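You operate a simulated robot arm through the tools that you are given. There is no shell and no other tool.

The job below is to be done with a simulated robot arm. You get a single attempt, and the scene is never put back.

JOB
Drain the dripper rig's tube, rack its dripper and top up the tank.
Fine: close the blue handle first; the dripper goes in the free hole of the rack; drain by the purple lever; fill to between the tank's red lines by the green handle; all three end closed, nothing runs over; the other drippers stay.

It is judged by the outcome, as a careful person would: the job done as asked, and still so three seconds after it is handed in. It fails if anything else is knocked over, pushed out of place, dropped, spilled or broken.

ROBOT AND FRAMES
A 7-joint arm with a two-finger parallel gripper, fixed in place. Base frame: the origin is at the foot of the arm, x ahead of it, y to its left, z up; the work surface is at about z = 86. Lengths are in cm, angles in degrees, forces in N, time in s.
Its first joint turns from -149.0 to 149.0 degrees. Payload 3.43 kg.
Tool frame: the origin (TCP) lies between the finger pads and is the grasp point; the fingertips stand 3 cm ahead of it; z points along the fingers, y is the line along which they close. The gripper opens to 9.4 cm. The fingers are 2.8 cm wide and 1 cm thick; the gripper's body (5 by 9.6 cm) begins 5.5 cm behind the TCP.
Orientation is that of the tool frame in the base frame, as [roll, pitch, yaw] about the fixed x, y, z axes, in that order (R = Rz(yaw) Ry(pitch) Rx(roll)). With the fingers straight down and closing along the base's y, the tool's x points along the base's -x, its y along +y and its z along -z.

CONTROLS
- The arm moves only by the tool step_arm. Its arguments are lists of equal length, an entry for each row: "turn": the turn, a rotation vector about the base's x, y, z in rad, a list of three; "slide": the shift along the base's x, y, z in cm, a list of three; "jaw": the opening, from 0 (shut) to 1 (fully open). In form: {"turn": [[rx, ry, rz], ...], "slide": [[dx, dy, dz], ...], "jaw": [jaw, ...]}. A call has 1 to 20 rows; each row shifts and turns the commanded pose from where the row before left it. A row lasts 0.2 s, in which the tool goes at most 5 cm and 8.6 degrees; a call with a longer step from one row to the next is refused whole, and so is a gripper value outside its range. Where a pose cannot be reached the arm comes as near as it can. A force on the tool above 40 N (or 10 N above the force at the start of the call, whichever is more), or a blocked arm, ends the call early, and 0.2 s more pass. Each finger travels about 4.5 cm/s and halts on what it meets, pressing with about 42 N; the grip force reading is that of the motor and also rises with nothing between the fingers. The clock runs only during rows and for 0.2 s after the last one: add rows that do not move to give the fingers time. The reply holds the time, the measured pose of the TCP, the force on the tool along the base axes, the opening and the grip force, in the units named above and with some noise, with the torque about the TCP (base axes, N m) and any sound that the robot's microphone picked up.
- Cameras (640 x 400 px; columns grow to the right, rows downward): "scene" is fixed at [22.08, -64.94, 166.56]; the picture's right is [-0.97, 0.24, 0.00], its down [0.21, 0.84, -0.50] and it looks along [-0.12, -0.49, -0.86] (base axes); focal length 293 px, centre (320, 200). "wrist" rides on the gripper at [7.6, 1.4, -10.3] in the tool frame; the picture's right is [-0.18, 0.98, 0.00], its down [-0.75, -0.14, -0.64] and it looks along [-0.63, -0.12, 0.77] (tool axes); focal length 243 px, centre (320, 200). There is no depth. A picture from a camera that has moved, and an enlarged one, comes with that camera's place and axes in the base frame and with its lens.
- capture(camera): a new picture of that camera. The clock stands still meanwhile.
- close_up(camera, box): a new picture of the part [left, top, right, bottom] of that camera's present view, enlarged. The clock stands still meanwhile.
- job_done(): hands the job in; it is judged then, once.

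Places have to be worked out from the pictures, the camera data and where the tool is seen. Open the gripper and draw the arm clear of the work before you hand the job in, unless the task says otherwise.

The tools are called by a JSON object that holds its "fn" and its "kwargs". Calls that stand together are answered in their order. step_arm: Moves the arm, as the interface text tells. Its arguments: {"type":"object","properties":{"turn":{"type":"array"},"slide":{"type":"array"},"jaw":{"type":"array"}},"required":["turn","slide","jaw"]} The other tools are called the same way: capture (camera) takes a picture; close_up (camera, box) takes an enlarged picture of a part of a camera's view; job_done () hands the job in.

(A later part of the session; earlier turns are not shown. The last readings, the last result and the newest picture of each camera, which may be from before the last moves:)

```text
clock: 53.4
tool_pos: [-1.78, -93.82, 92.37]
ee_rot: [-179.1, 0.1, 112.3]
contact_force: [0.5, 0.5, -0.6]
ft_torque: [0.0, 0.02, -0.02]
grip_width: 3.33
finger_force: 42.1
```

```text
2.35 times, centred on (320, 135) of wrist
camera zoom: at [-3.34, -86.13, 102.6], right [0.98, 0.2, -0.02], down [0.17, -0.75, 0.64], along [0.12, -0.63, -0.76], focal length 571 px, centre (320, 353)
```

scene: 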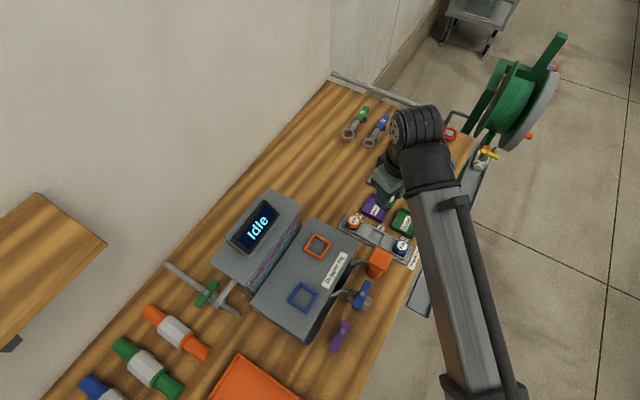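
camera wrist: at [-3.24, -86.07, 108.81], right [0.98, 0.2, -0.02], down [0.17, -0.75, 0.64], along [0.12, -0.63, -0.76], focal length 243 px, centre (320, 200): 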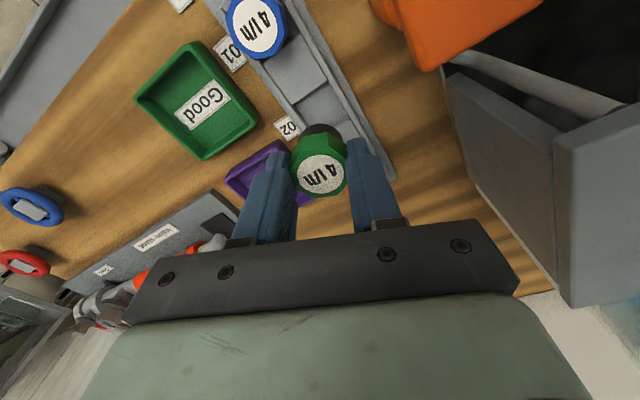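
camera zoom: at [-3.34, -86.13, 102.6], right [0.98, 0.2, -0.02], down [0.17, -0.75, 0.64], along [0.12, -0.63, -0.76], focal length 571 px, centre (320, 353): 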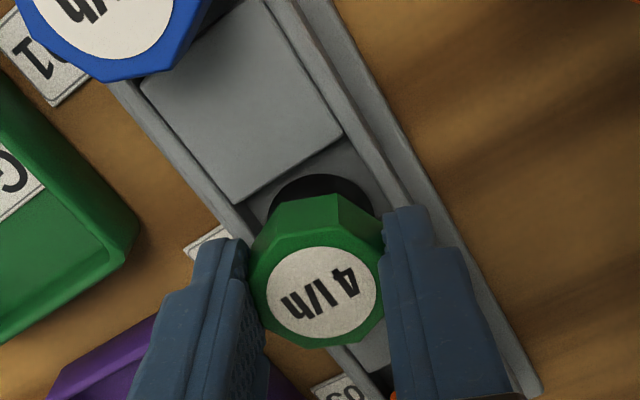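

Still no contact at z=92.37. I'll continue with finer steps until the body bottoms out.

{"fn": "step_arm", "kwargs": {"turn": [[0, 0, 0], [0, 0, 0], [0, 0, 0]], "slide": [[0, 0, -0.2], [0, 0, -0.2], [0, 0, 0]], "jaw": [0.25, 0.25, 0.25]}}

```text
clock: 54.2
tool_pos: [-1.86, -93.84, 91.98]
ee_rot: [-179.1, -0.1, 112.4]
contact_force: [-0.5, 0.9, 0.0]
ft_torque: [-0.03, 0.01, 0.02]
grip_width: 3.36
finger_force: 41.9
```

{"fn": "step_arm", "kwargs": {"turn": [[0, 0, 0], [0, 0, 0], [0, 0, 0]], "slide": [[0, 0, -0.15], [0, 0, -0.15], [0, 0, 0]], "jaw": [0.25, 0.25, 0.25]}}

{"fn": "close_up", "kwargs": {"camera": "wrist", "box": [230, 50, 410, 220]}}

{"fn": "close_up", "kwargs": {"camera": "scene", "box": [350, 195, 410, 255]}}

```text
clock: 55.0
tool_pos: [-1.87, -93.64, 91.85]
ee_rot: [-179.1, 0.1, 112.4]
contact_force: [1.6, -2.5, 23.9]
ft_torque: [-0.04, -0.27, -0.02]
grip_width: 3.33
finger_force: 42.3
```

```text
2.35 times, centred on (320, 135) of wrist
camera zoom: at [-3.31, -86.1, 102.05], right [0.98, 0.21, -0.02], down [0.17, -0.74, 0.65], along [0.12, -0.64, -0.76], focal length 571 px, centre (320, 353)
```

zoom: 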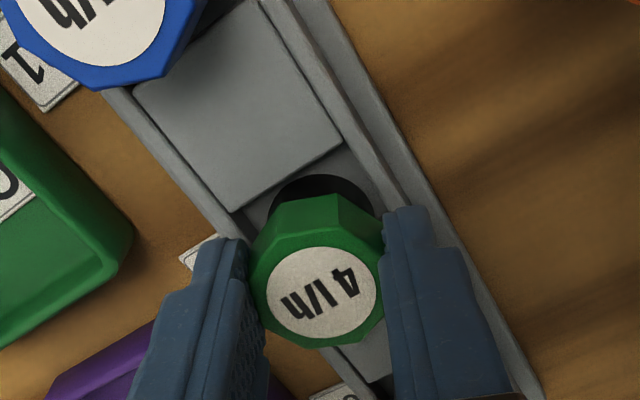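

```text
6.67 times, centred on (380, 225) of scene
camera zoom: at [22.08, -64.94, 166.56], right [-0.97, 0.24, 0.0], down [0.21, 0.84, -0.5], along [-0.12, -0.49, -0.86], focal length 1954 px, centre (-80, 33)
```

zoom: 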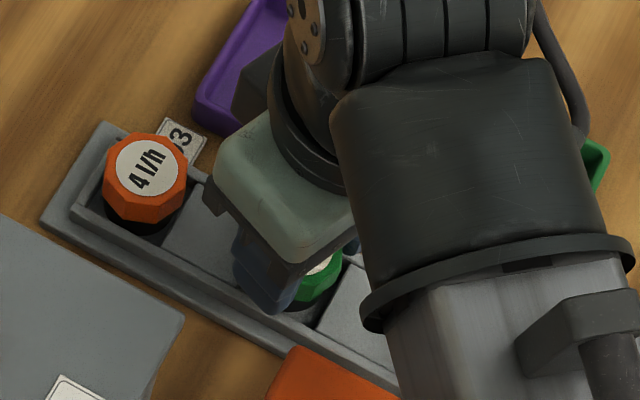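

Contact at z=91.85, which matches the height expected for a seated dripper (its cap level with its neighbours). I'll ease off slightly, open, and rise clear.

{"fn": "step_arm", "kwargs": {"turn": [[0, 0, 0], [0, 0, 0], [0, 0, 0], [0, 0, 0], [0, 0, 0], [0, 0, 0], [0, 0, 0], [0, 0, 0]], "slide": [[0, 0, 0.1], [0, 0, 0], [0, 0, 0], [0, 0, 0], [0, 0, 1], [0, 0, 2.5], [0, 0, 3], [0, 0, 0]], "jaw": [0.25, 0.4, 0.5, 0.5, 0.5, 0.5, 0.5, 0.5]}}

{"fn": "capture", "kwargs": {"camera": "wrist"}}

{"fn": "close_up", "kwargs": {"camera": "wrist", "box": [230, 30, 410, 200]}}

```text
clock: 56.8
tool_pos: [-2.04, -93.79, 98.2]
ee_rot: [-179.0, -0.1, 112.4]
contact_force: [-0.6, -0.5, 0.9]
ft_torque: [0.0, -0.02, 0.02]
grip_width: 4.72
finger_force: 0.0
```

```text
taken
camera wrist: at [-3.48, -86.1, 108.46], right [0.98, 0.2, -0.02], down [0.17, -0.75, 0.64], along [0.12, -0.63, -0.76], focal length 243 px, centre (320, 200)
```

wrist: 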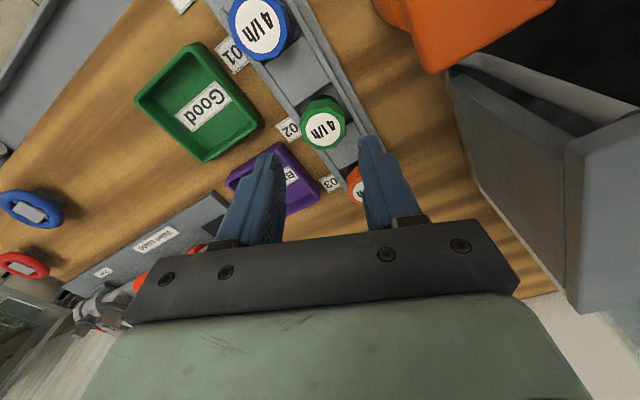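

```text
2.35 times, centred on (320, 115) of wrist
camera zoom: at [-3.48, -86.1, 108.46], right [0.98, 0.2, -0.02], down [0.17, -0.75, 0.64], along [0.12, -0.63, -0.76], focal length 571 px, centre (320, 400)
```

zoom: 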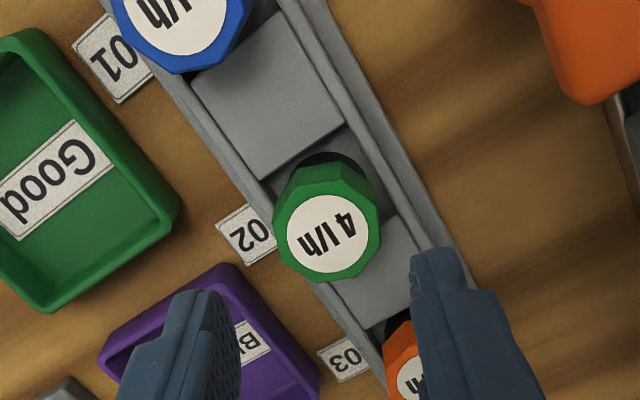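

The dripper is seated in hole 02 with the neighbours untouched. Next is the green handle near (44.9,-87.5), close to the edge of reach. I'll rise and move to view it and the tank face.

{"fn": "step_arm", "kwargs": {"turn": [[0, 0, 0], [0, 0, 0], [0, 0, 0], [0, 0, 0.1], [0, 0, 0.1], [0, 0, 0.1], [0, 0, 0.1], [0, 0, 0.1], [0, 0, 0.1], [0, 0, 0], [0, 0, 0], [0, 0, 0], [0, 0, 0], [0, 0, 0]], "slide": [[0, 0, 4.5], [0, 0, 4.5], [0, 0, 4.5], [2, 1.5, 0.5], [3, 1.5, 0], [3, 1.5, 0], [3.5, 1.5, 0], [3.5, 1.5, 0], [3.5, 1.5, 0], [3.5, 1.5, 0], [3.5, 1.5, 0], [3.5, 1.5, 0], [3.5, 1, 0], [0, 0, 0]], "jaw": [0.5, 0.5, 0.5, 0.5, 0.5, 0.5, 0.5, 0.5, 0.5, 0.5, 0.5, 0.5, 0.5, 0.5]}}

{"fn": "capture", "kwargs": {"camera": "wrist"}}

{"fn": "capture", "kwargs": {"camera": "scene"}}

```text
clock: 59.8
tool_pos: [30.59, -79.4, 112.19]
ee_rot: [-179.1, 0.1, 146.8]
contact_force: [-1.1, 1.4, -0.2]
ft_torque: [0.01, -0.03, 0.04]
grip_width: 4.7
finger_force: 0.1
```

```text
taken
camera wrist: at [25.11, -73.86, 122.46], right [0.69, 0.72, -0.02], down [0.56, -0.52, 0.64], along [0.46, -0.45, -0.76], focal length 243 px, centre (320, 200)
```

wrist: 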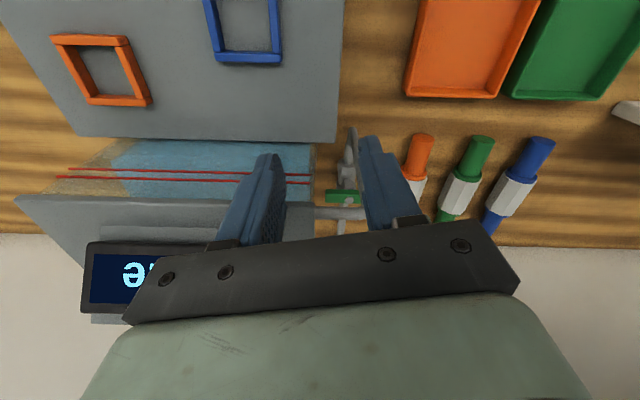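

```text
taken
```

scene: 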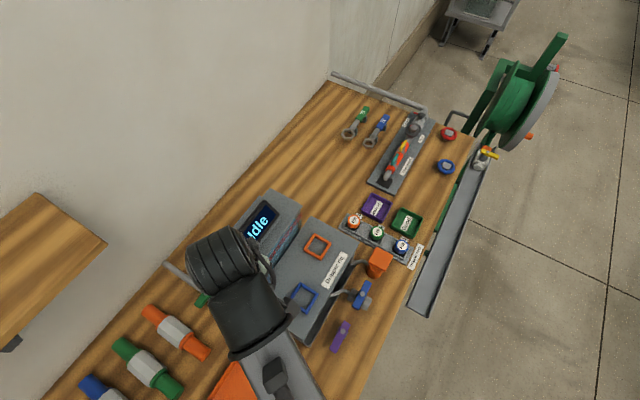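

The green dripper shows in the rack from the scene camera. I'll zoom in on the tank level and the green handle area.

{"fn": "close_up", "kwargs": {"camera": "wrist", "box": [270, 110, 400, 250]}}

{"fn": "close_up", "kwargs": {"camera": "wrist", "box": [30, 120, 330, 250]}}

```text
2.86 times, centred on (335, 180) of wrist
camera zoom: at [25.11, -73.86, 122.46], right [0.69, 0.72, -0.02], down [0.56, -0.52, 0.64], along [0.46, -0.45, -0.76], focal length 693 px, centre (277, 257)
```

zoom: 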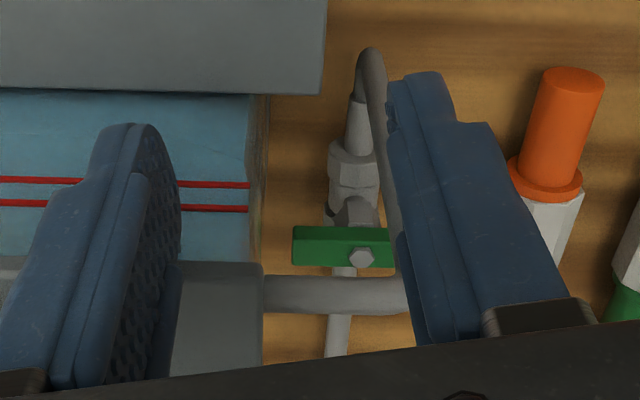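

```text
2.13 times, centred on (180, 185) of wrist
camera zoom: at [25.11, -73.86, 122.46], right [0.69, 0.72, -0.02], down [0.56, -0.52, 0.64], along [0.46, -0.45, -0.76], focal length 518 px, centre (619, 232)
```

zoom: 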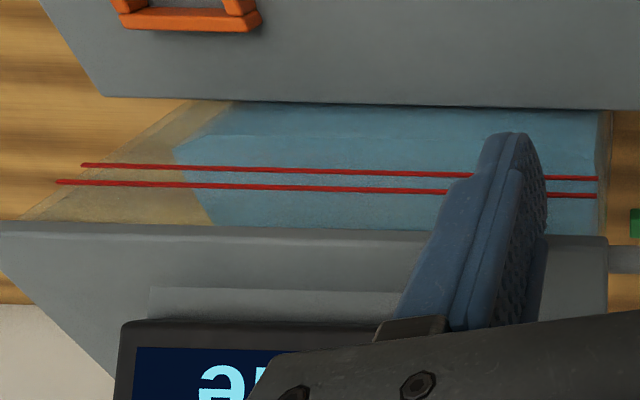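

I now have heights for the tank. The red lines are at about z≈106.0 and 107.35, and the water is near z≈103. The green pivot is near (44.7,-87.25) with its top at about 94.5, and a riser pipe stands at (37.8,-80.8) up to z≈108.5. I'll pass high over the riser and arrive above the handle's near half at yaw 45.

{"fn": "step_arm", "kwargs": {"turn": [[0, 0, 0], [0, 0, -0.1367], [0, 0, -0.1367], [0, 0, -0.1367], [0, 0, -0.1367], [0, 0, -0.1367], [0, 0, -0.1367], [0, 0, -0.1367], [0, 0, -0.1367], [0, 0, -0.1367], [0, 0, -0.1367], [0, 0, -0.1367], [0, 0, -0.1367], [0, 0, -0.1367], [0, 0, 0]], "slide": [[0, 0, 1.5], [1, -0.3, 0.8], [1.2, -0.4, 0], [1.2, -0.4, 0], [1.3, -0.5, 0], [1.3, -0.5, 0], [1.3, -0.5, 0], [1.3, -0.5, 0], [1.3, -0.5, 0], [1.3, -0.5, 0], [1.2, -0.5, 0], [1.2, -0.5, 0], [1.1, -0.5, 0], [1.1, -0.5, 0], [0, 0, 0]], "jaw": [0.5, 0.5, 0.5, 0.5, 0.5, 0.5, 0.5, 0.5, 0.5, 0.5, 0.5, 0.5, 0.5, 0.5, 0.5]}}

{"fn": "capture", "kwargs": {"camera": "wrist"}}

{"fn": "capture", "kwargs": {"camera": "scene"}}

```text
clock: 63.0
tool_pos: [46.45, -85.39, 114.52]
ee_rot: [-179.1, -0.1, 44.9]
contact_force: [0.6, 0.5, -0.5]
ft_torque: [0.0, -0.01, 0.01]
grip_width: 4.73
finger_force: 0.1
```

```text
taken
camera wrist: at [52.92, -81.12, 124.74], right [0.56, -0.83, -0.02], down [-0.63, -0.44, 0.64], along [-0.54, -0.35, -0.76], focal length 243 px, centre (320, 200)
```

wrist: 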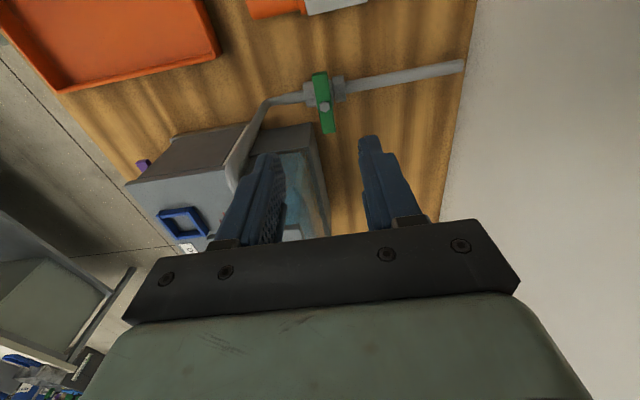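

```text
taken
```

scene: 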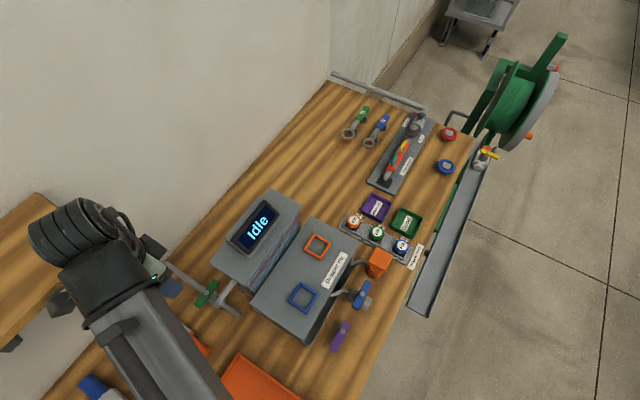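

The scene camera has a clear view of the tank face from here. I'll zoom in on the green handle and, for reference, the tank face before filling.

{"fn": "close_up", "kwargs": {"camera": "wrist", "box": [220, 50, 420, 220]}}

{"fn": "close_up", "kwargs": {"camera": "scene", "box": [250, 205, 310, 285]}}

{"fn": "close_up", "kwargs": {"camera": "wrist", "box": [290, 60, 360, 150]}}

```text
2.35 times, centred on (320, 135) of wrist
camera zoom: at [52.92, -81.12, 124.74], right [0.56, -0.83, -0.02], down [-0.63, -0.44, 0.64], along [-0.54, -0.35, -0.76], focal length 571 px, centre (320, 353)
```

zoom: 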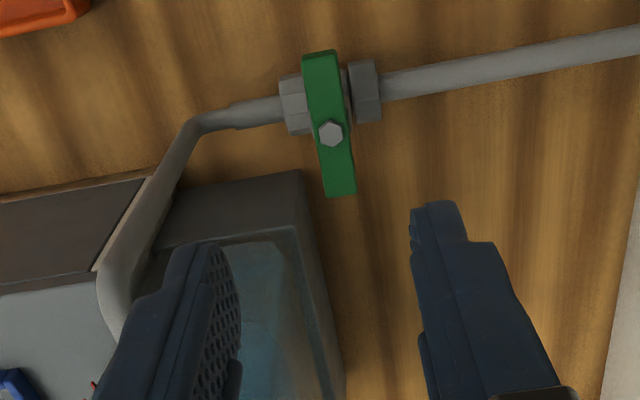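

```text
5.00 times, centred on (280, 245) of scene
camera zoom: at [22.08, -64.94, 166.56], right [-0.97, 0.24, 0.0], down [0.21, 0.84, -0.5], along [-0.12, -0.49, -0.86], focal length 1465 px, centre (520, -25)
```

zoom: 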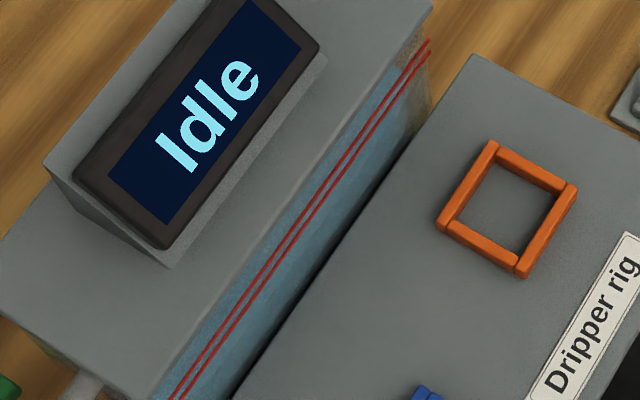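

```text
4.44 times, centred on (325, 105) of wrist
camera zoom: at [52.92, -81.12, 124.74], right [0.56, -0.83, -0.02], down [-0.63, -0.44, 0.64], along [-0.54, -0.35, -0.76], focal length 1078 px, centre (298, 622)
```

zoom: 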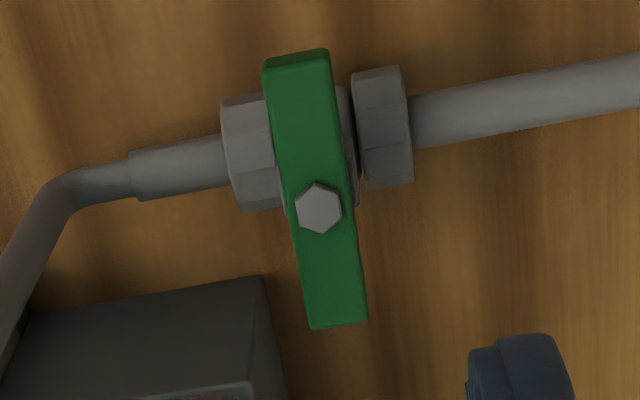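

The green bar is centred under the fingers, with its pivot 2.7 cm away along the bar. I'll lower straight down with a tiny correction and look again just above it.

{"fn": "step_arm", "kwargs": {"turn": [[0, 0, -0.01], [0, 0, -0.005], [0, 0, 0], [0, 0, 0], [0, 0, 0], [0, 0, 0], [0, 0, 0]], "slide": [[-0.04, -0.1, -3], [-0.04, -0.1, -3], [0, 0, -3], [0, 0, -3], [0, 0, -2.5], [0, 0, -1.3], [0, 0, 0]], "jaw": [0.5, 0.5, 0.5, 0.5, 0.5, 0.5, 0.5]}}

{"fn": "capture", "kwargs": {"camera": "wrist"}}

{"fn": "close_up", "kwargs": {"camera": "wrist", "box": [240, 80, 400, 230]}}

```text
clock: 64.6
tool_pos: [46.42, -85.52, 98.6]
ee_rot: [-179.2, 0.1, 44.2]
contact_force: [-0.1, -0.4, 0.1]
ft_torque: [0.01, -0.04, 0.02]
grip_width: 4.7
finger_force: 0.1
```

```text
taken
camera wrist: at [52.81, -81.39, 108.81], right [0.55, -0.83, -0.02], down [-0.63, -0.43, 0.64], along [-0.54, -0.35, -0.76], focal length 243 px, centre (320, 200)
```

wrist: 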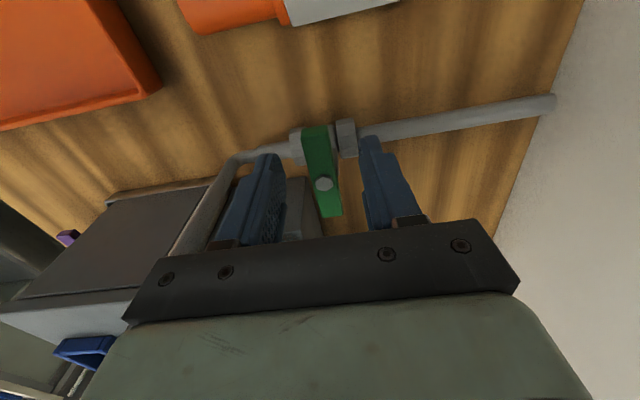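

```text
2.67 times, centred on (320, 155) of wrist
camera zoom: at [52.81, -81.39, 108.81], right [0.55, -0.83, -0.02], down [-0.63, -0.43, 0.64], along [-0.54, -0.35, -0.76], focal length 647 px, centre (320, 320)
```

zoom: 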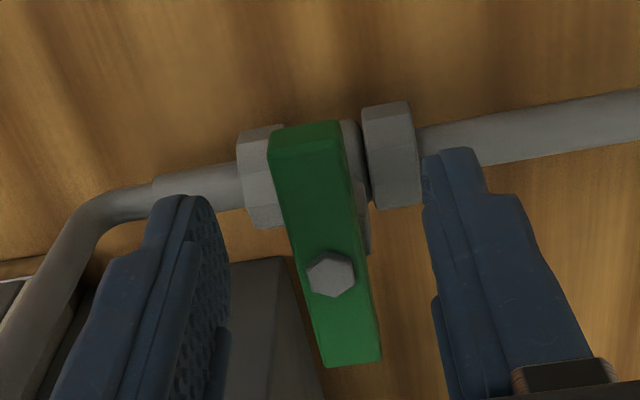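

The bar sits about 0.17 cm toward the left finger, so I'll correct for that and lower 2.2 cm to straddle it, then close.

{"fn": "step_arm", "kwargs": {"turn": [[0, 0, -0.015], [0, 0, 0], [0, 0, 0], [0, 0, 0], [0, 0, 0], [0, 0, 0], [0, 0, 0], [0, 0, 0]], "slide": [[-0.12, 0.12, -0.8], [0, 0, -0.8], [0, 0, -0.6], [0, 0, 0], [0, 0, 0], [0, 0, 0], [0, 0, 0], [0, 0, 0]], "jaw": [0.5, 0.5, 0.5, 0.5, 0.35, 0.2, 0.1, 0.1]}}

{"fn": "close_up", "kwargs": {"camera": "wrist", "box": [240, 80, 400, 230]}}

```text
clock: 66.4
tool_pos: [46.17, -85.43, 96.37]
ee_rot: [-179.1, 0.0, 43.4]
contact_force: [-0.2, 1.7, -1.6]
ft_torque: [-0.42, -0.35, 0.91]
grip_width: 1.81
finger_force: 45.0
```

```text
2.67 times, centred on (320, 155) of wrist
camera zoom: at [52.73, -81.38, 106.68], right [0.54, -0.84, -0.02], down [-0.64, -0.42, 0.64], along [-0.55, -0.34, -0.76], focal length 647 px, centre (320, 320)
```

zoom: 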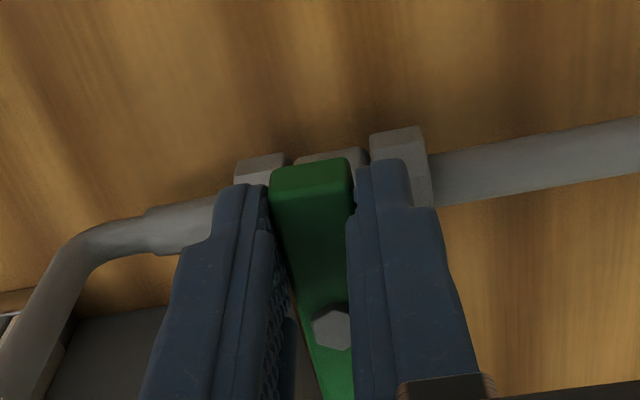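

The bar is gripped. Before opening I'll take a high-zoom reference of the tank face from the scene camera.

{"fn": "close_up", "kwargs": {"camera": "scene", "box": [280, 208, 310, 238]}}

{"fn": "close_up", "kwargs": {"camera": "scene", "box": [258, 240, 288, 285]}}

{"fn": "capture", "kwargs": {"camera": "scene"}}

{"fn": "capture", "kwargs": {"camera": "wrist"}}

```text
13.33 times, centred on (295, 223) of scene
camera zoom: at [22.08, -64.94, 166.56], right [-0.97, 0.24, 0.0], down [0.21, 0.84, -0.5], along [-0.12, -0.49, -0.86], focal length 3907 px, centre (653, -107)
```

zoom: 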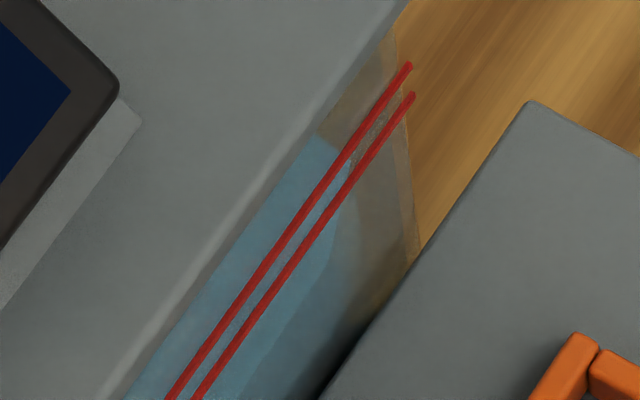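

```text
8.89 times, centred on (273, 262) of scene
camera zoom: at [22.08, -64.94, 166.56], right [-0.97, 0.24, 0.0], down [0.21, 0.84, -0.5], along [-0.12, -0.49, -0.86], focal length 2605 px, centre (738, -356)
```

zoom: 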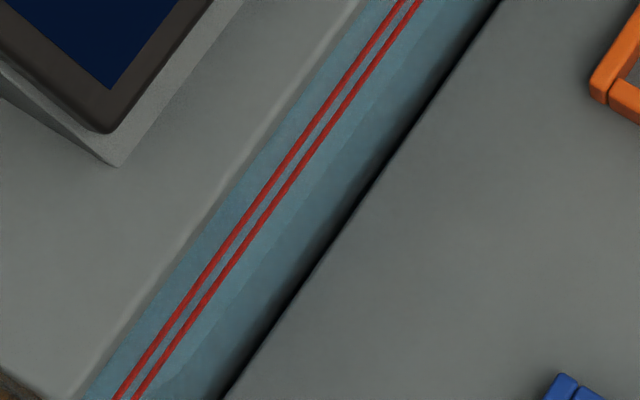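

```text
taken
```

scene: 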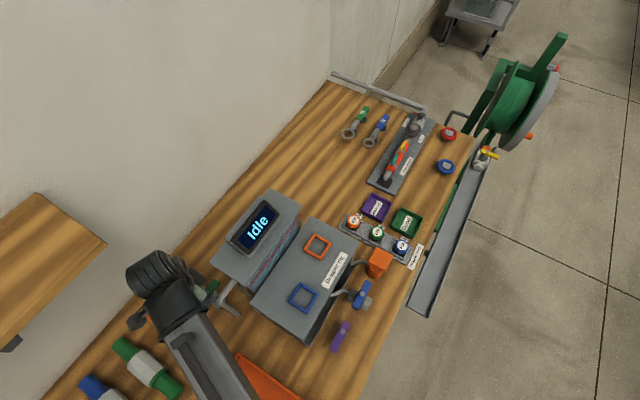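

```text
taken
camera wrist: at [52.73, -81.38, 106.68], right [0.54, -0.84, -0.02], down [-0.64, -0.42, 0.64], along [-0.55, -0.34, -0.76], focal length 243 px, centre (320, 200)
```

wrist: 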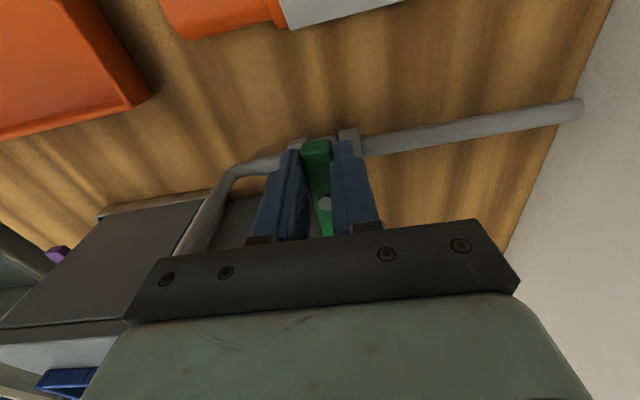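

The water body's left end is visible in the high zoom. I'll zoom further on that corner to pin down the current level against the red lines.

{"fn": "close_up", "kwargs": {"camera": "scene", "box": [290, 211, 306, 231]}}

{"fn": "close_up", "kwargs": {"camera": "scene", "box": [260, 262, 276, 282]}}

```text
16.00 times, centred on (298, 221) of scene
camera zoom: at [22.08, -64.94, 166.56], right [-0.97, 0.24, 0.0], down [0.21, 0.84, -0.5], along [-0.12, -0.49, -0.86], focal length 4688 px, centre (672, -136)
```

zoom: 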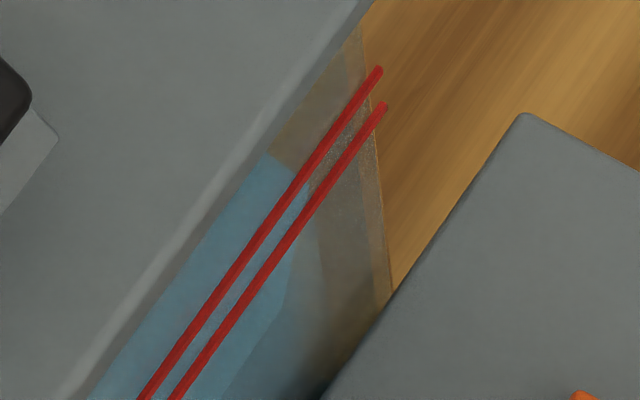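

```text
16.00 times, centred on (268, 272) of scene
camera zoom: at [22.08, -64.94, 166.56], right [-0.97, 0.24, 0.0], down [0.21, 0.84, -0.5], along [-0.12, -0.49, -0.86], focal length 4688 px, centre (1152, -952)
```

zoom: 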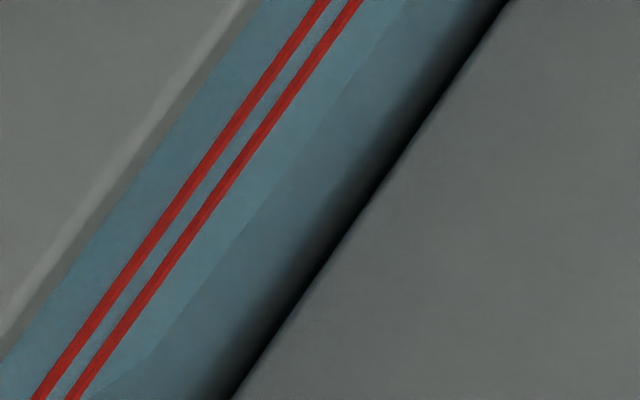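

The water's front edge is currently about z≈102.5 and the red lines are at about 106.1 and 107.25, so it needs roughly +4 cm. I'll crack the green handle open counter-clockwise by about 11° and watch the response.

{"fn": "step_arm", "kwargs": {"turn": [[0, 0, 0.1], [0, 0, 0.1], [0, 0, 0]], "slide": [[-0.186, 0.177, 0], [-0.205, 0.161, 0], [0, 0, 0]], "jaw": [0.1, 0.1, 0.1]}}

{"fn": "close_up", "kwargs": {"camera": "scene", "box": [260, 262, 276, 282]}}

{"fn": "close_up", "kwargs": {"camera": "wrist", "box": [200, 80, 400, 230]}}

{"fn": "close_up", "kwargs": {"camera": "scene", "box": [150, 180, 320, 320]}}

```text
clock: 67.2
tool_pos: [45.81, -85.17, 96.51]
ee_rot: [-179.1, 0.0, 54.8]
contact_force: [1.1, -8.9, -12.6]
ft_torque: [-0.15, -0.92, 0.12]
grip_width: 1.77
finger_force: 45.6
```

```text
16.00 times, centred on (268, 272) of scene
camera zoom: at [22.08, -64.94, 166.56], right [-0.97, 0.24, 0.0], down [0.21, 0.84, -0.5], along [-0.12, -0.49, -0.86], focal length 4688 px, centre (1152, -952)
```

zoom: 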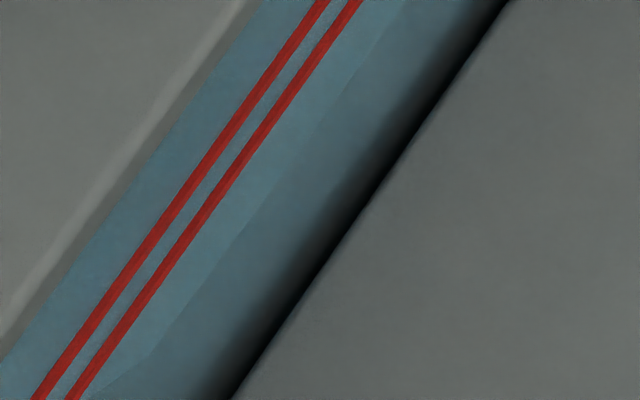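

```text
2.67 times, centred on (300, 155) of wrist
camera zoom: at [51.48, -79.87, 106.68], right [0.7, -0.72, -0.02], down [-0.54, -0.54, 0.64], along [-0.47, -0.44, -0.76], focal length 647 px, centre (373, 320)
```

zoom: 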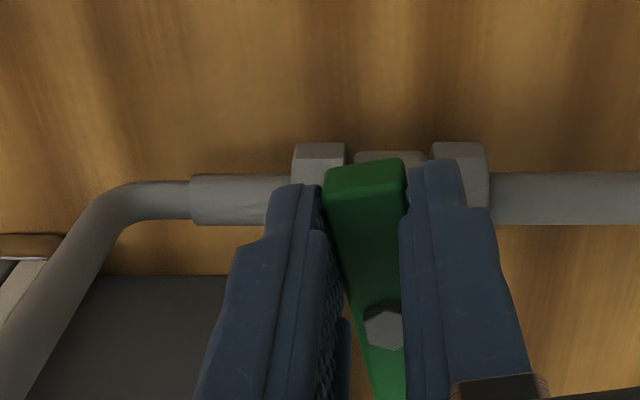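

```text
2.86 times, centred on (235, 250) of scene
camera zoom: at [22.08, -64.94, 166.56], right [-0.97, 0.24, 0.0], down [0.21, 0.84, -0.5], along [-0.12, -0.49, -0.86], focal length 837 px, centre (563, 57)
```

zoom: 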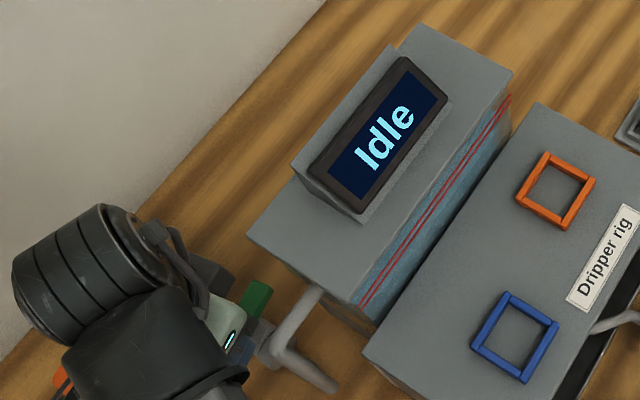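

No visible change in 0.4 s. I'll hold here for a second and check again.

{"fn": "step_arm", "kwargs": {"turn": [[0, 0, 0], [0, 0, 0], [0, 0, 0], [0, 0, 0], [0, 0, 0]], "slide": [[0, 0, 0], [0, 0, 0], [0, 0, 0], [0, 0, 0], [0, 0, 0]], "jaw": [0.1, 0.1, 0.1, 0.1, 0.1]}}

{"fn": "close_up", "kwargs": {"camera": "scene", "box": [260, 262, 276, 282]}}

```text
clock: 68.4
tool_pos: [45.76, -85.18, 96.38]
ee_rot: [-179.0, -0.1, 54.8]
contact_force: [0.9, -13.4, -17.3]
ft_torque: [-0.66, -0.52, 0.21]
grip_width: 1.79
finger_force: 45.4
```

```text
16.00 times, centred on (268, 272) of scene
camera zoom: at [22.08, -64.94, 166.56], right [-0.97, 0.24, 0.0], down [0.21, 0.84, -0.5], along [-0.12, -0.49, -0.86], focal length 4688 px, centre (1152, -952)
```

zoom: 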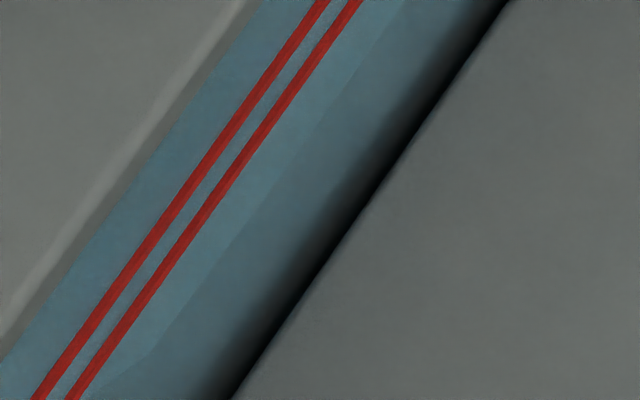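

Little or no change yet. I'll open further, to about 23° of opening, and hold a second.

{"fn": "step_arm", "kwargs": {"turn": [[0, 0, 0.1], [0, 0, 0.1], [0, 0, 0], [0, 0, 0], [0, 0, 0], [0, 0, 0]], "slide": [[-0.217, 0.137, 0], [-0.23, 0.114, 0], [0, 0, 0], [0, 0, 0], [0, 0, 0], [0, 0, 0]], "jaw": [0.1, 0.1, 0.1, 0.1, 0.1, 0.1]}}

{"fn": "close_up", "kwargs": {"camera": "scene", "box": [260, 262, 276, 282]}}

{"fn": "close_up", "kwargs": {"camera": "scene", "box": [290, 211, 306, 231]}}

```text
clock: 69.8
tool_pos: [45.36, -84.87, 96.43]
ee_rot: [-179.1, -0.1, 66.3]
contact_force: [4.1, -12.0, -24.3]
ft_torque: [-0.84, -0.53, 0.14]
grip_width: 1.79
finger_force: 44.7
```

```text
16.00 times, centred on (268, 272) of scene
camera zoom: at [22.08, -64.94, 166.56], right [-0.97, 0.24, 0.0], down [0.21, 0.84, -0.5], along [-0.12, -0.49, -0.86], focal length 4688 px, centre (1152, -952)
```

zoom: 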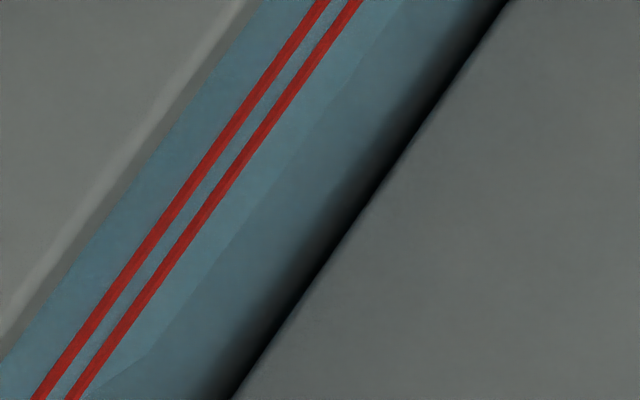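

```text
16.00 times, centred on (298, 221) of scene
camera zoom: at [22.08, -64.94, 166.56], right [-0.97, 0.24, 0.0], down [0.21, 0.84, -0.5], along [-0.12, -0.49, -0.86], focal length 4688 px, centre (672, -136)
```

zoom: 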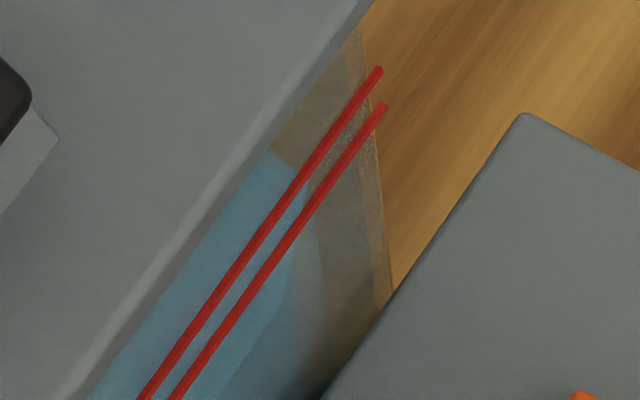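

The water edge is creeping up by about 0.1 cm. I'll open a bit more, to about 35°, and hold 2 s.

{"fn": "step_arm", "kwargs": {"turn": [[0, 0, 0.1], [0, 0, 0.1], [0, 0, 0], [0, 0, 0], [0, 0, 0], [0, 0, 0], [0, 0, 0], [0, 0, 0], [0, 0, 0], [0, 0, 0], [0, 0, 0], [0, 0, 0]], "slide": [[-0.24, 0.092, 0.05], [-0.252, 0.068, 0.05], [0, 0, 0], [0, 0, 0], [0, 0, 0], [0, 0, 0], [0, 0, 0], [0, 0, 0], [0, 0, 0], [0, 0, 0], [0, 0, 0], [0, 0, 0]], "jaw": [0.1, 0.1, 0.1, 0.1, 0.1, 0.1, 0.1, 0.1, 0.1, 0.1, 0.1, 0.1]}}

{"fn": "close_up", "kwargs": {"camera": "scene", "box": [260, 262, 276, 282]}}

{"fn": "close_up", "kwargs": {"camera": "scene", "box": [290, 211, 306, 231]}}

```text
clock: 72.1
tool_pos: [45.08, -84.75, 96.59]
ee_rot: [-179.3, 0.0, 77.8]
contact_force: [3.8, -5.7, -11.7]
ft_torque: [-0.06, -0.73, 0.12]
grip_width: 1.81
finger_force: 44.6
stopped in row 11: the force on the tool passed its limit at 40 N (the readings are from after the stop); the commanded pose is now the measured one
```

```text
16.00 times, centred on (268, 272) of scene
camera zoom: at [22.08, -64.94, 166.56], right [-0.97, 0.24, 0.0], down [0.21, 0.84, -0.5], along [-0.12, -0.49, -0.86], focal length 4688 px, centre (1152, -952)
```

zoom: 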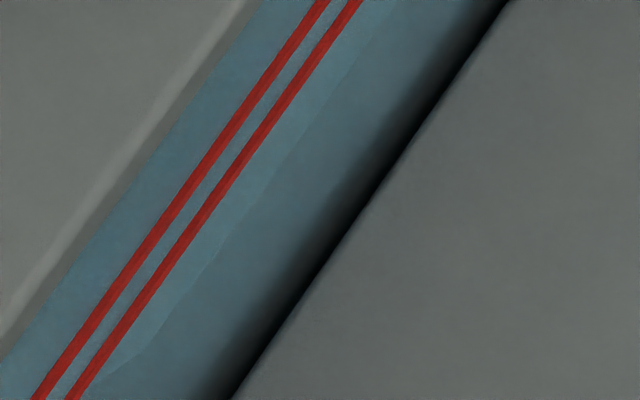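

```text
16.00 times, centred on (298, 221) of scene
camera zoom: at [22.08, -64.94, 166.56], right [-0.97, 0.24, 0.0], down [0.21, 0.84, -0.5], along [-0.12, -0.49, -0.86], focal length 4688 px, centre (672, -136)
```

zoom: 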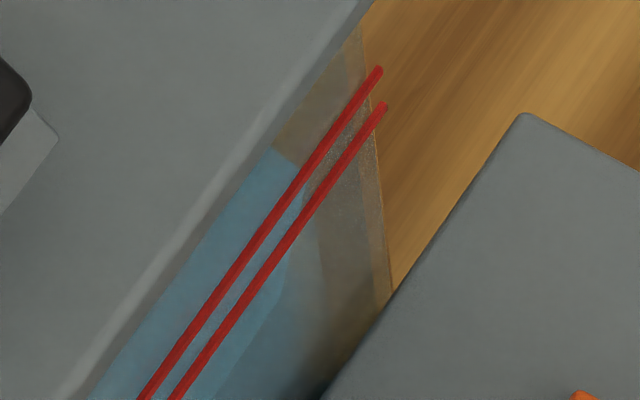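

It's rising slowly, and the 40 N stop was just accumulated holding force. I'll open to about 52°, then loosen the jaws so the handle stays put by friction while it fills.

{"fn": "step_arm", "kwargs": {"turn": [[0, 0, 0.1], [0, 0, 0.1], [0, 0, 0.1], [0, 0, 0], [0, 0, 0]], "slide": [[-0.253, 0.041, 0], [-0.26, 0.017, 0], [-0.257, -0.01, 0], [0, 0, 0], [0, 0, 0]], "jaw": [0.1, 0.1, 0.1, 0.25, 0.35]}}

{"fn": "capture", "kwargs": {"camera": "wrist"}}

{"fn": "close_up", "kwargs": {"camera": "scene", "box": [260, 262, 276, 282]}}

{"fn": "capture", "kwargs": {"camera": "scene"}}

```text
clock: 73.3
tool_pos: [44.16, -84.71, 96.72]
ee_rot: [-179.1, 0.0, 94.8]
contact_force: [0.2, 0.0, -0.9]
ft_torque: [0.03, 0.02, 0.02]
grip_width: 3.28
finger_force: 0.1
```

```text
taken
camera wrist: at [45.06, -76.93, 106.96], right [0.99, -0.1, -0.02], down [-0.07, -0.76, 0.64], along [-0.08, -0.64, -0.76], focal length 243 px, centre (320, 200)
```

wrist: 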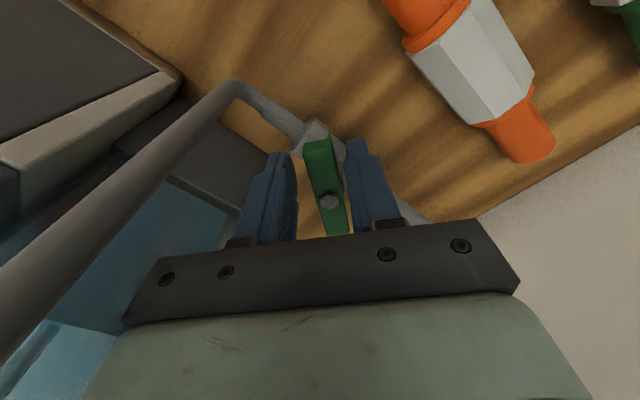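

```text
16.00 times, centred on (268, 272) of scene
camera zoom: at [22.08, -64.94, 166.56], right [-0.97, 0.24, 0.0], down [0.21, 0.84, -0.5], along [-0.12, -0.49, -0.86], focal length 4688 px, centre (1152, -952)
```

zoom: 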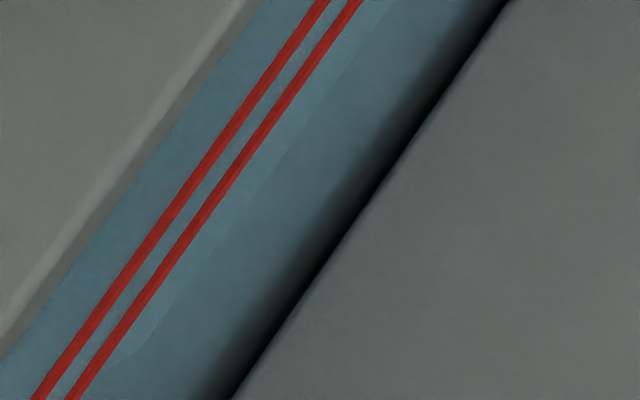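

```text
taken
```

scene: 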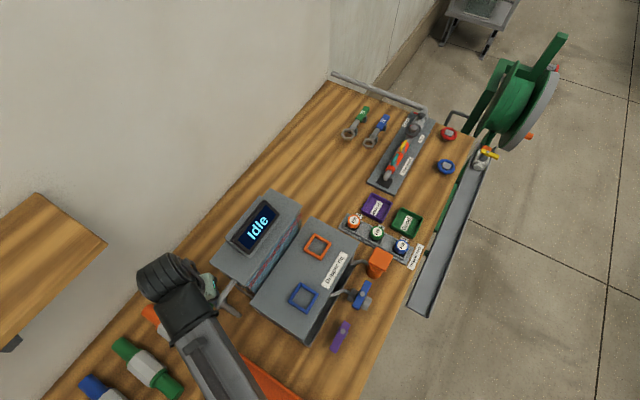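

The jaws are loose and the handle stays put. The wrist view also catches the tank's right end, so I'll zoom there, then let it fill about 2 s.

{"fn": "close_up", "kwargs": {"camera": "wrist", "box": [0, 170, 240, 400]}}

{"fn": "step_arm", "kwargs": {"turn": [[0, 0, 0], [0, 0, 0], [0, 0, 0], [0, 0, 0], [0, 0, 0], [0, 0, 0], [0, 0, 0], [0, 0, 0], [0, 0, 0], [0, 0, 0]], "slide": [[0, 0, 0], [0, 0, 0], [0, 0, 0], [0, 0, 0], [0, 0, 0], [0, 0, 0], [0, 0, 0], [0, 0, 0], [0, 0, 0], [0, 0, 0]], "jaw": [0.35, 0.35, 0.35, 0.35, 0.35, 0.35, 0.35, 0.35, 0.35, 0.35]}}

{"fn": "close_up", "kwargs": {"camera": "scene", "box": [260, 262, 276, 282]}}

{"fn": "close_up", "kwargs": {"camera": "scene", "box": [290, 211, 306, 231]}}

```text
1.74 times, centred on (120, 285) of wrist
camera zoom: at [45.06, -76.93, 106.96], right [0.99, -0.1, -0.02], down [-0.07, -0.76, 0.64], along [-0.08, -0.64, -0.76], focal length 422 px, centre (668, 52)
```

zoom: 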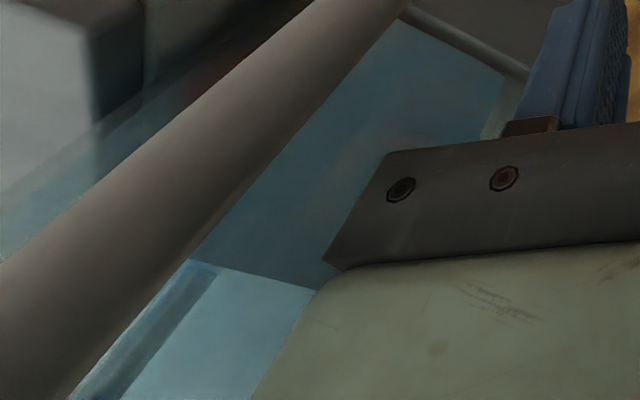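

```text
clock: 75.5
tool_pos: [44.29, -84.58, 96.62]
ee_rot: [-179.1, 0.0, 94.9]
contact_force: [-0.3, 0.7, -0.6]
ft_torque: [0.02, 0.0, 0.01]
grip_width: 3.3
finger_force: 0.1
```

```text
16.00 times, centred on (268, 272) of scene
camera zoom: at [22.08, -64.94, 166.56], right [-0.97, 0.24, 0.0], down [0.21, 0.84, -0.5], along [-0.12, -0.49, -0.86], focal length 4688 px, centre (1152, -952)
```

zoom: 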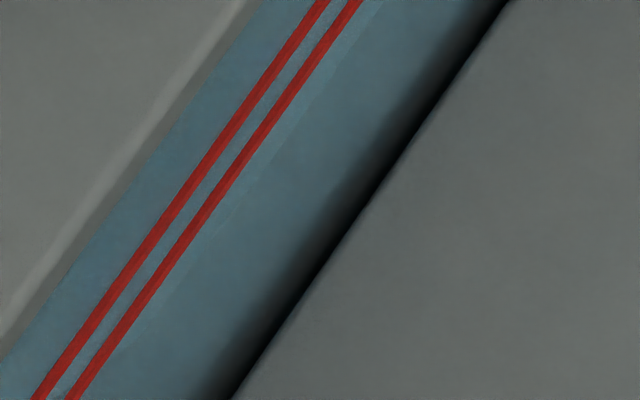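

```text
16.00 times, centred on (298, 221) of scene
camera zoom: at [22.08, -64.94, 166.56], right [-0.97, 0.24, 0.0], down [0.21, 0.84, -0.5], along [-0.12, -0.49, -0.86], focal length 4688 px, centre (672, -136)
```

zoom: 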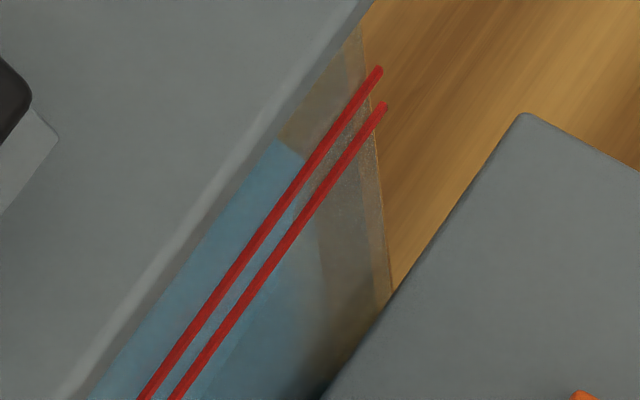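

The front water edge is now close to the lower red line as seen from above, but parallax through the glass means the true level is lower. I'll let it run about 1.2 s more, then regrip and close for a proper inspection.

{"fn": "step_arm", "kwargs": {"turn": [[0, 0, 0], [0, 0, 0], [0, 0, 0], [0, 0, 0], [0, 0, 0], [0, 0, 0], [0, 0, 0], [0, 0, 0], [0, 0, 0]], "slide": [[0, 0, 0], [0, 0, 0], [0, 0, 0], [0, 0, 0], [0, 0, 0], [0, 0, 0], [0, 0, 0], [0, 0, 0], [0, 0, 0]], "jaw": [0.35, 0.35, 0.35, 0.35, 0.35, 0.25, 0.15, 0.1, 0.1]}}

{"fn": "close_up", "kwargs": {"camera": "scene", "box": [260, 262, 276, 282]}}

```text
clock: 77.5
tool_pos: [44.48, -84.6, 96.65]
ee_rot: [-179.1, 0.0, 95.0]
contact_force: [11.3, -0.8, -0.5]
ft_torque: [-0.08, -0.85, 0.21]
grip_width: 1.8
finger_force: 44.9
```

```text
16.00 times, centred on (268, 272) of scene
camera zoom: at [22.08, -64.94, 166.56], right [-0.97, 0.24, 0.0], down [0.21, 0.84, -0.5], along [-0.12, -0.49, -0.86], focal length 4688 px, centre (1152, -952)
```

zoom: 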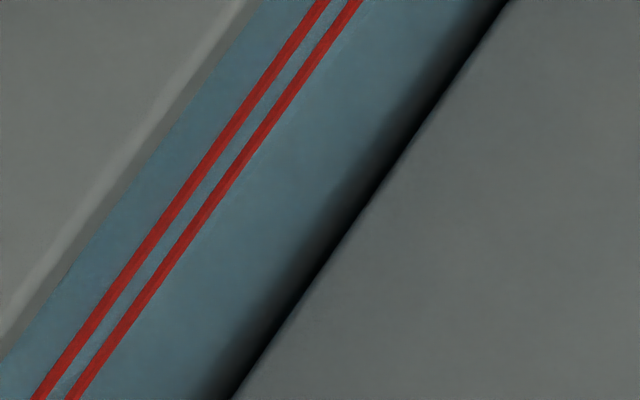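

The edge is right about at the lower line in this view. I'll close now, first part of the reverse arc.

{"fn": "step_arm", "kwargs": {"turn": [[0, 0, -0.1], [0, 0, -0.1], [0, 0, -0.1], [0, 0, -0.1], [0, 0, -0.1]], "slide": [[0.18, 0.01, 0], [0.25, -0.017, 0], [0.25, -0.041, 0], [0.25, -0.068, 0], [0.24, -0.092, 0]], "jaw": [0.1, 0.1, 0.1, 0.1, 0.1]}}

```text
clock: 78.7
tool_pos: [45.43, -84.96, 96.64]
ee_rot: [-179.2, 0.2, 66.2]
contact_force: [19.1, -11.5, 4.1]
ft_torque: [-0.17, -1.01, 0.49]
grip_width: 1.78
finger_force: 45.0
```

The handle is coming along at 66°. I'll continue to the closed stop with a slight correction.

{"fn": "step_arm", "kwargs": {"turn": [[0, 0, -0.1], [0, 0, -0.1], [0, 0, -0.1], [0, 0, 0]], "slide": [[0.3, -0.09, 0], [0.24, -0.137, 0], [0.21, -0.161, 0], [0, 0, 0]], "jaw": [0.1, 0.1, 0.1, 0.1]}}

```text
clock: 79.7
tool_pos: [46.1, -85.25, 96.67]
ee_rot: [-179.2, 0.1, 49.0]
contact_force: [11.4, -10.9, 10.7]
ft_torque: [-0.63, -0.56, 0.37]
grip_width: 1.79
finger_force: 45.4
```

{"fn": "step_arm", "kwargs": {"turn": [[0, 0, -0.08], [0, 0, -0.04], [0, 0, 0]], "slide": [[0.18, -0.13, 0], [0.08, -0.08, 0], [0, 0, 0]], "jaw": [0.1, 0.1, 0.1]}}

{"fn": "close_up", "kwargs": {"camera": "wrist", "box": [240, 80, 400, 230]}}

{"fn": "close_up", "kwargs": {"camera": "scene", "box": [260, 262, 276, 282]}}

```text
clock: 80.5
tool_pos: [46.23, -85.38, 96.76]
ee_rot: [-179.0, 0.0, 42.2]
contact_force: [-1.6, -3.3, 12.1]
ft_torque: [-0.54, -0.05, 1.39]
grip_width: 1.84
finger_force: 45.1
```

```text
2.67 times, centred on (320, 155) of wrist
camera zoom: at [52.92, -81.47, 106.92], right [0.52, -0.85, -0.02], down [-0.65, -0.41, 0.64], along [-0.56, -0.33, -0.76], focal length 647 px, centre (320, 320)
```

zoom: 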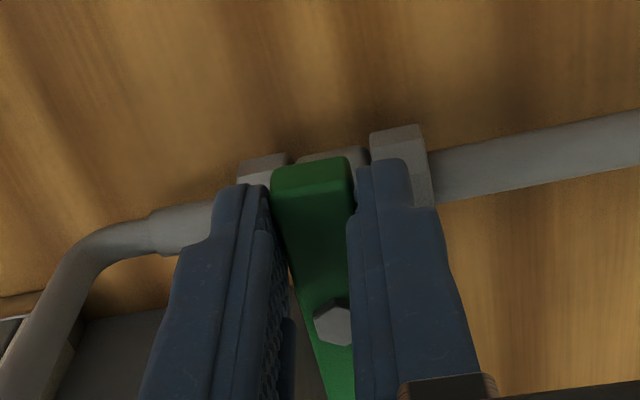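

```text
16.00 times, centred on (268, 272) of scene
camera zoom: at [22.08, -64.94, 166.56], right [-0.97, 0.24, 0.0], down [0.21, 0.84, -0.5], along [-0.12, -0.49, -0.86], focal length 4688 px, centre (1152, -952)
```

zoom: 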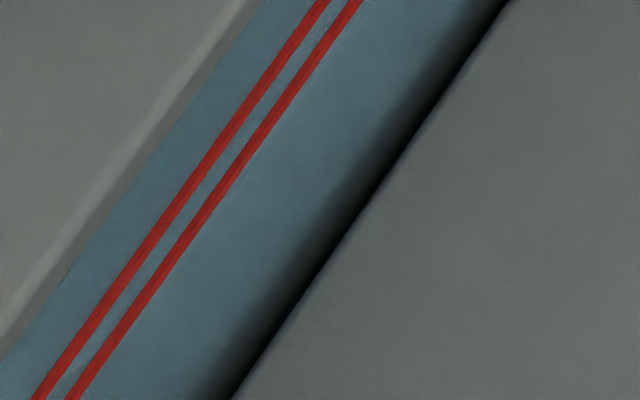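

The torque of 1.39 N·m confirms the green valve is closed at its stop. I'll release, rise, and go to the earlier front viewpoint to measure the level.

{"fn": "step_arm", "kwargs": {"turn": [[0, 0, 0], [0, 0, 0], [0, 0, 0], [0, 0, 0], [0, 0, 0], [0, 0, 0], [0, 0, 0.05], [0, 0, 0.05], [0, 0, 0.06], [0, 0, 0.06], [0, 0, 0.06], [0, 0, 0.06], [0, 0, 0.06], [0, 0, 0.06], [0, 0, 0.06], [0, 0, 0.05], [0, 0, 0]], "slide": [[0, 0, 0], [0, 0, 0], [0, 0, 2.5], [0, 0, 4.5], [0, 0, 4.5], [0, 0, 4.5], [-2, 0.5, 2], [-3.9, 0.75, 0], [-4, 0.75, 0], [-4, 0.75, 0], [-4, 0.75, 0], [-4, 0.75, 0], [-4, 0.8, 0], [-4, 0.8, 0], [-4, 0.8, 0], [-3.8, 0.8, 0], [0, 0, 0]], "jaw": [0.3, 0.45, 0.45, 0.45, 0.45, 0.45, 0.45, 0.45, 0.45, 0.45, 0.45, 0.45, 0.45, 0.45, 0.45, 0.45, 0.45]}}

{"fn": "capture", "kwargs": {"camera": "wrist"}}

{"fn": "capture", "kwargs": {"camera": "scene"}}

```text
clock: 84.1
tool_pos: [8.56, -77.83, 114.92]
ee_rot: [-179.2, -0.1, 74.9]
contact_force: [-0.7, -0.4, 1.0]
ft_torque: [-0.05, 0.01, 0.0]
grip_width: 4.22
finger_force: 0.0
```

```text
taken
camera wrist: at [12.1, -70.94, 125.06], right [0.9, -0.43, -0.01], down [-0.32, -0.69, 0.64], along [-0.29, -0.58, -0.76], focal length 243 px, centre (320, 200)
```

wrist: 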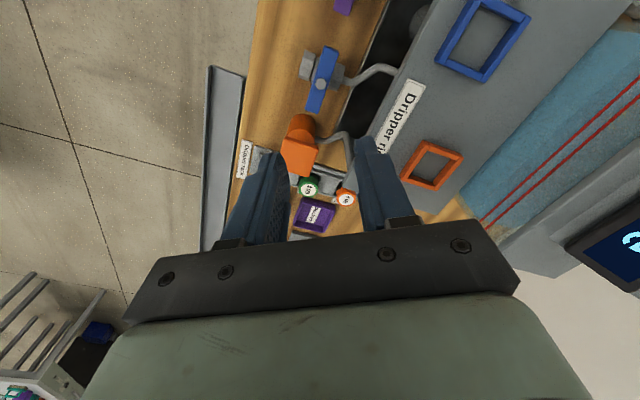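

```text
taken
```

scene: 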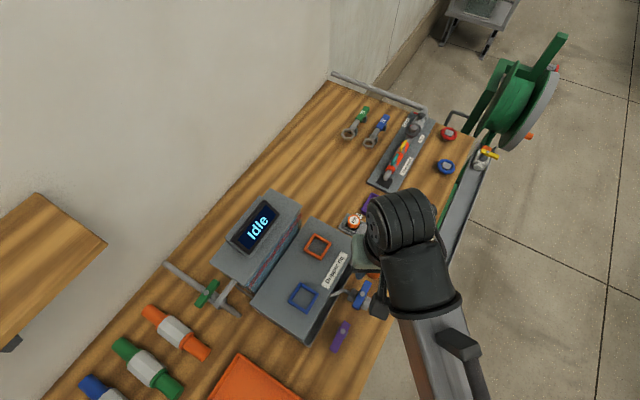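

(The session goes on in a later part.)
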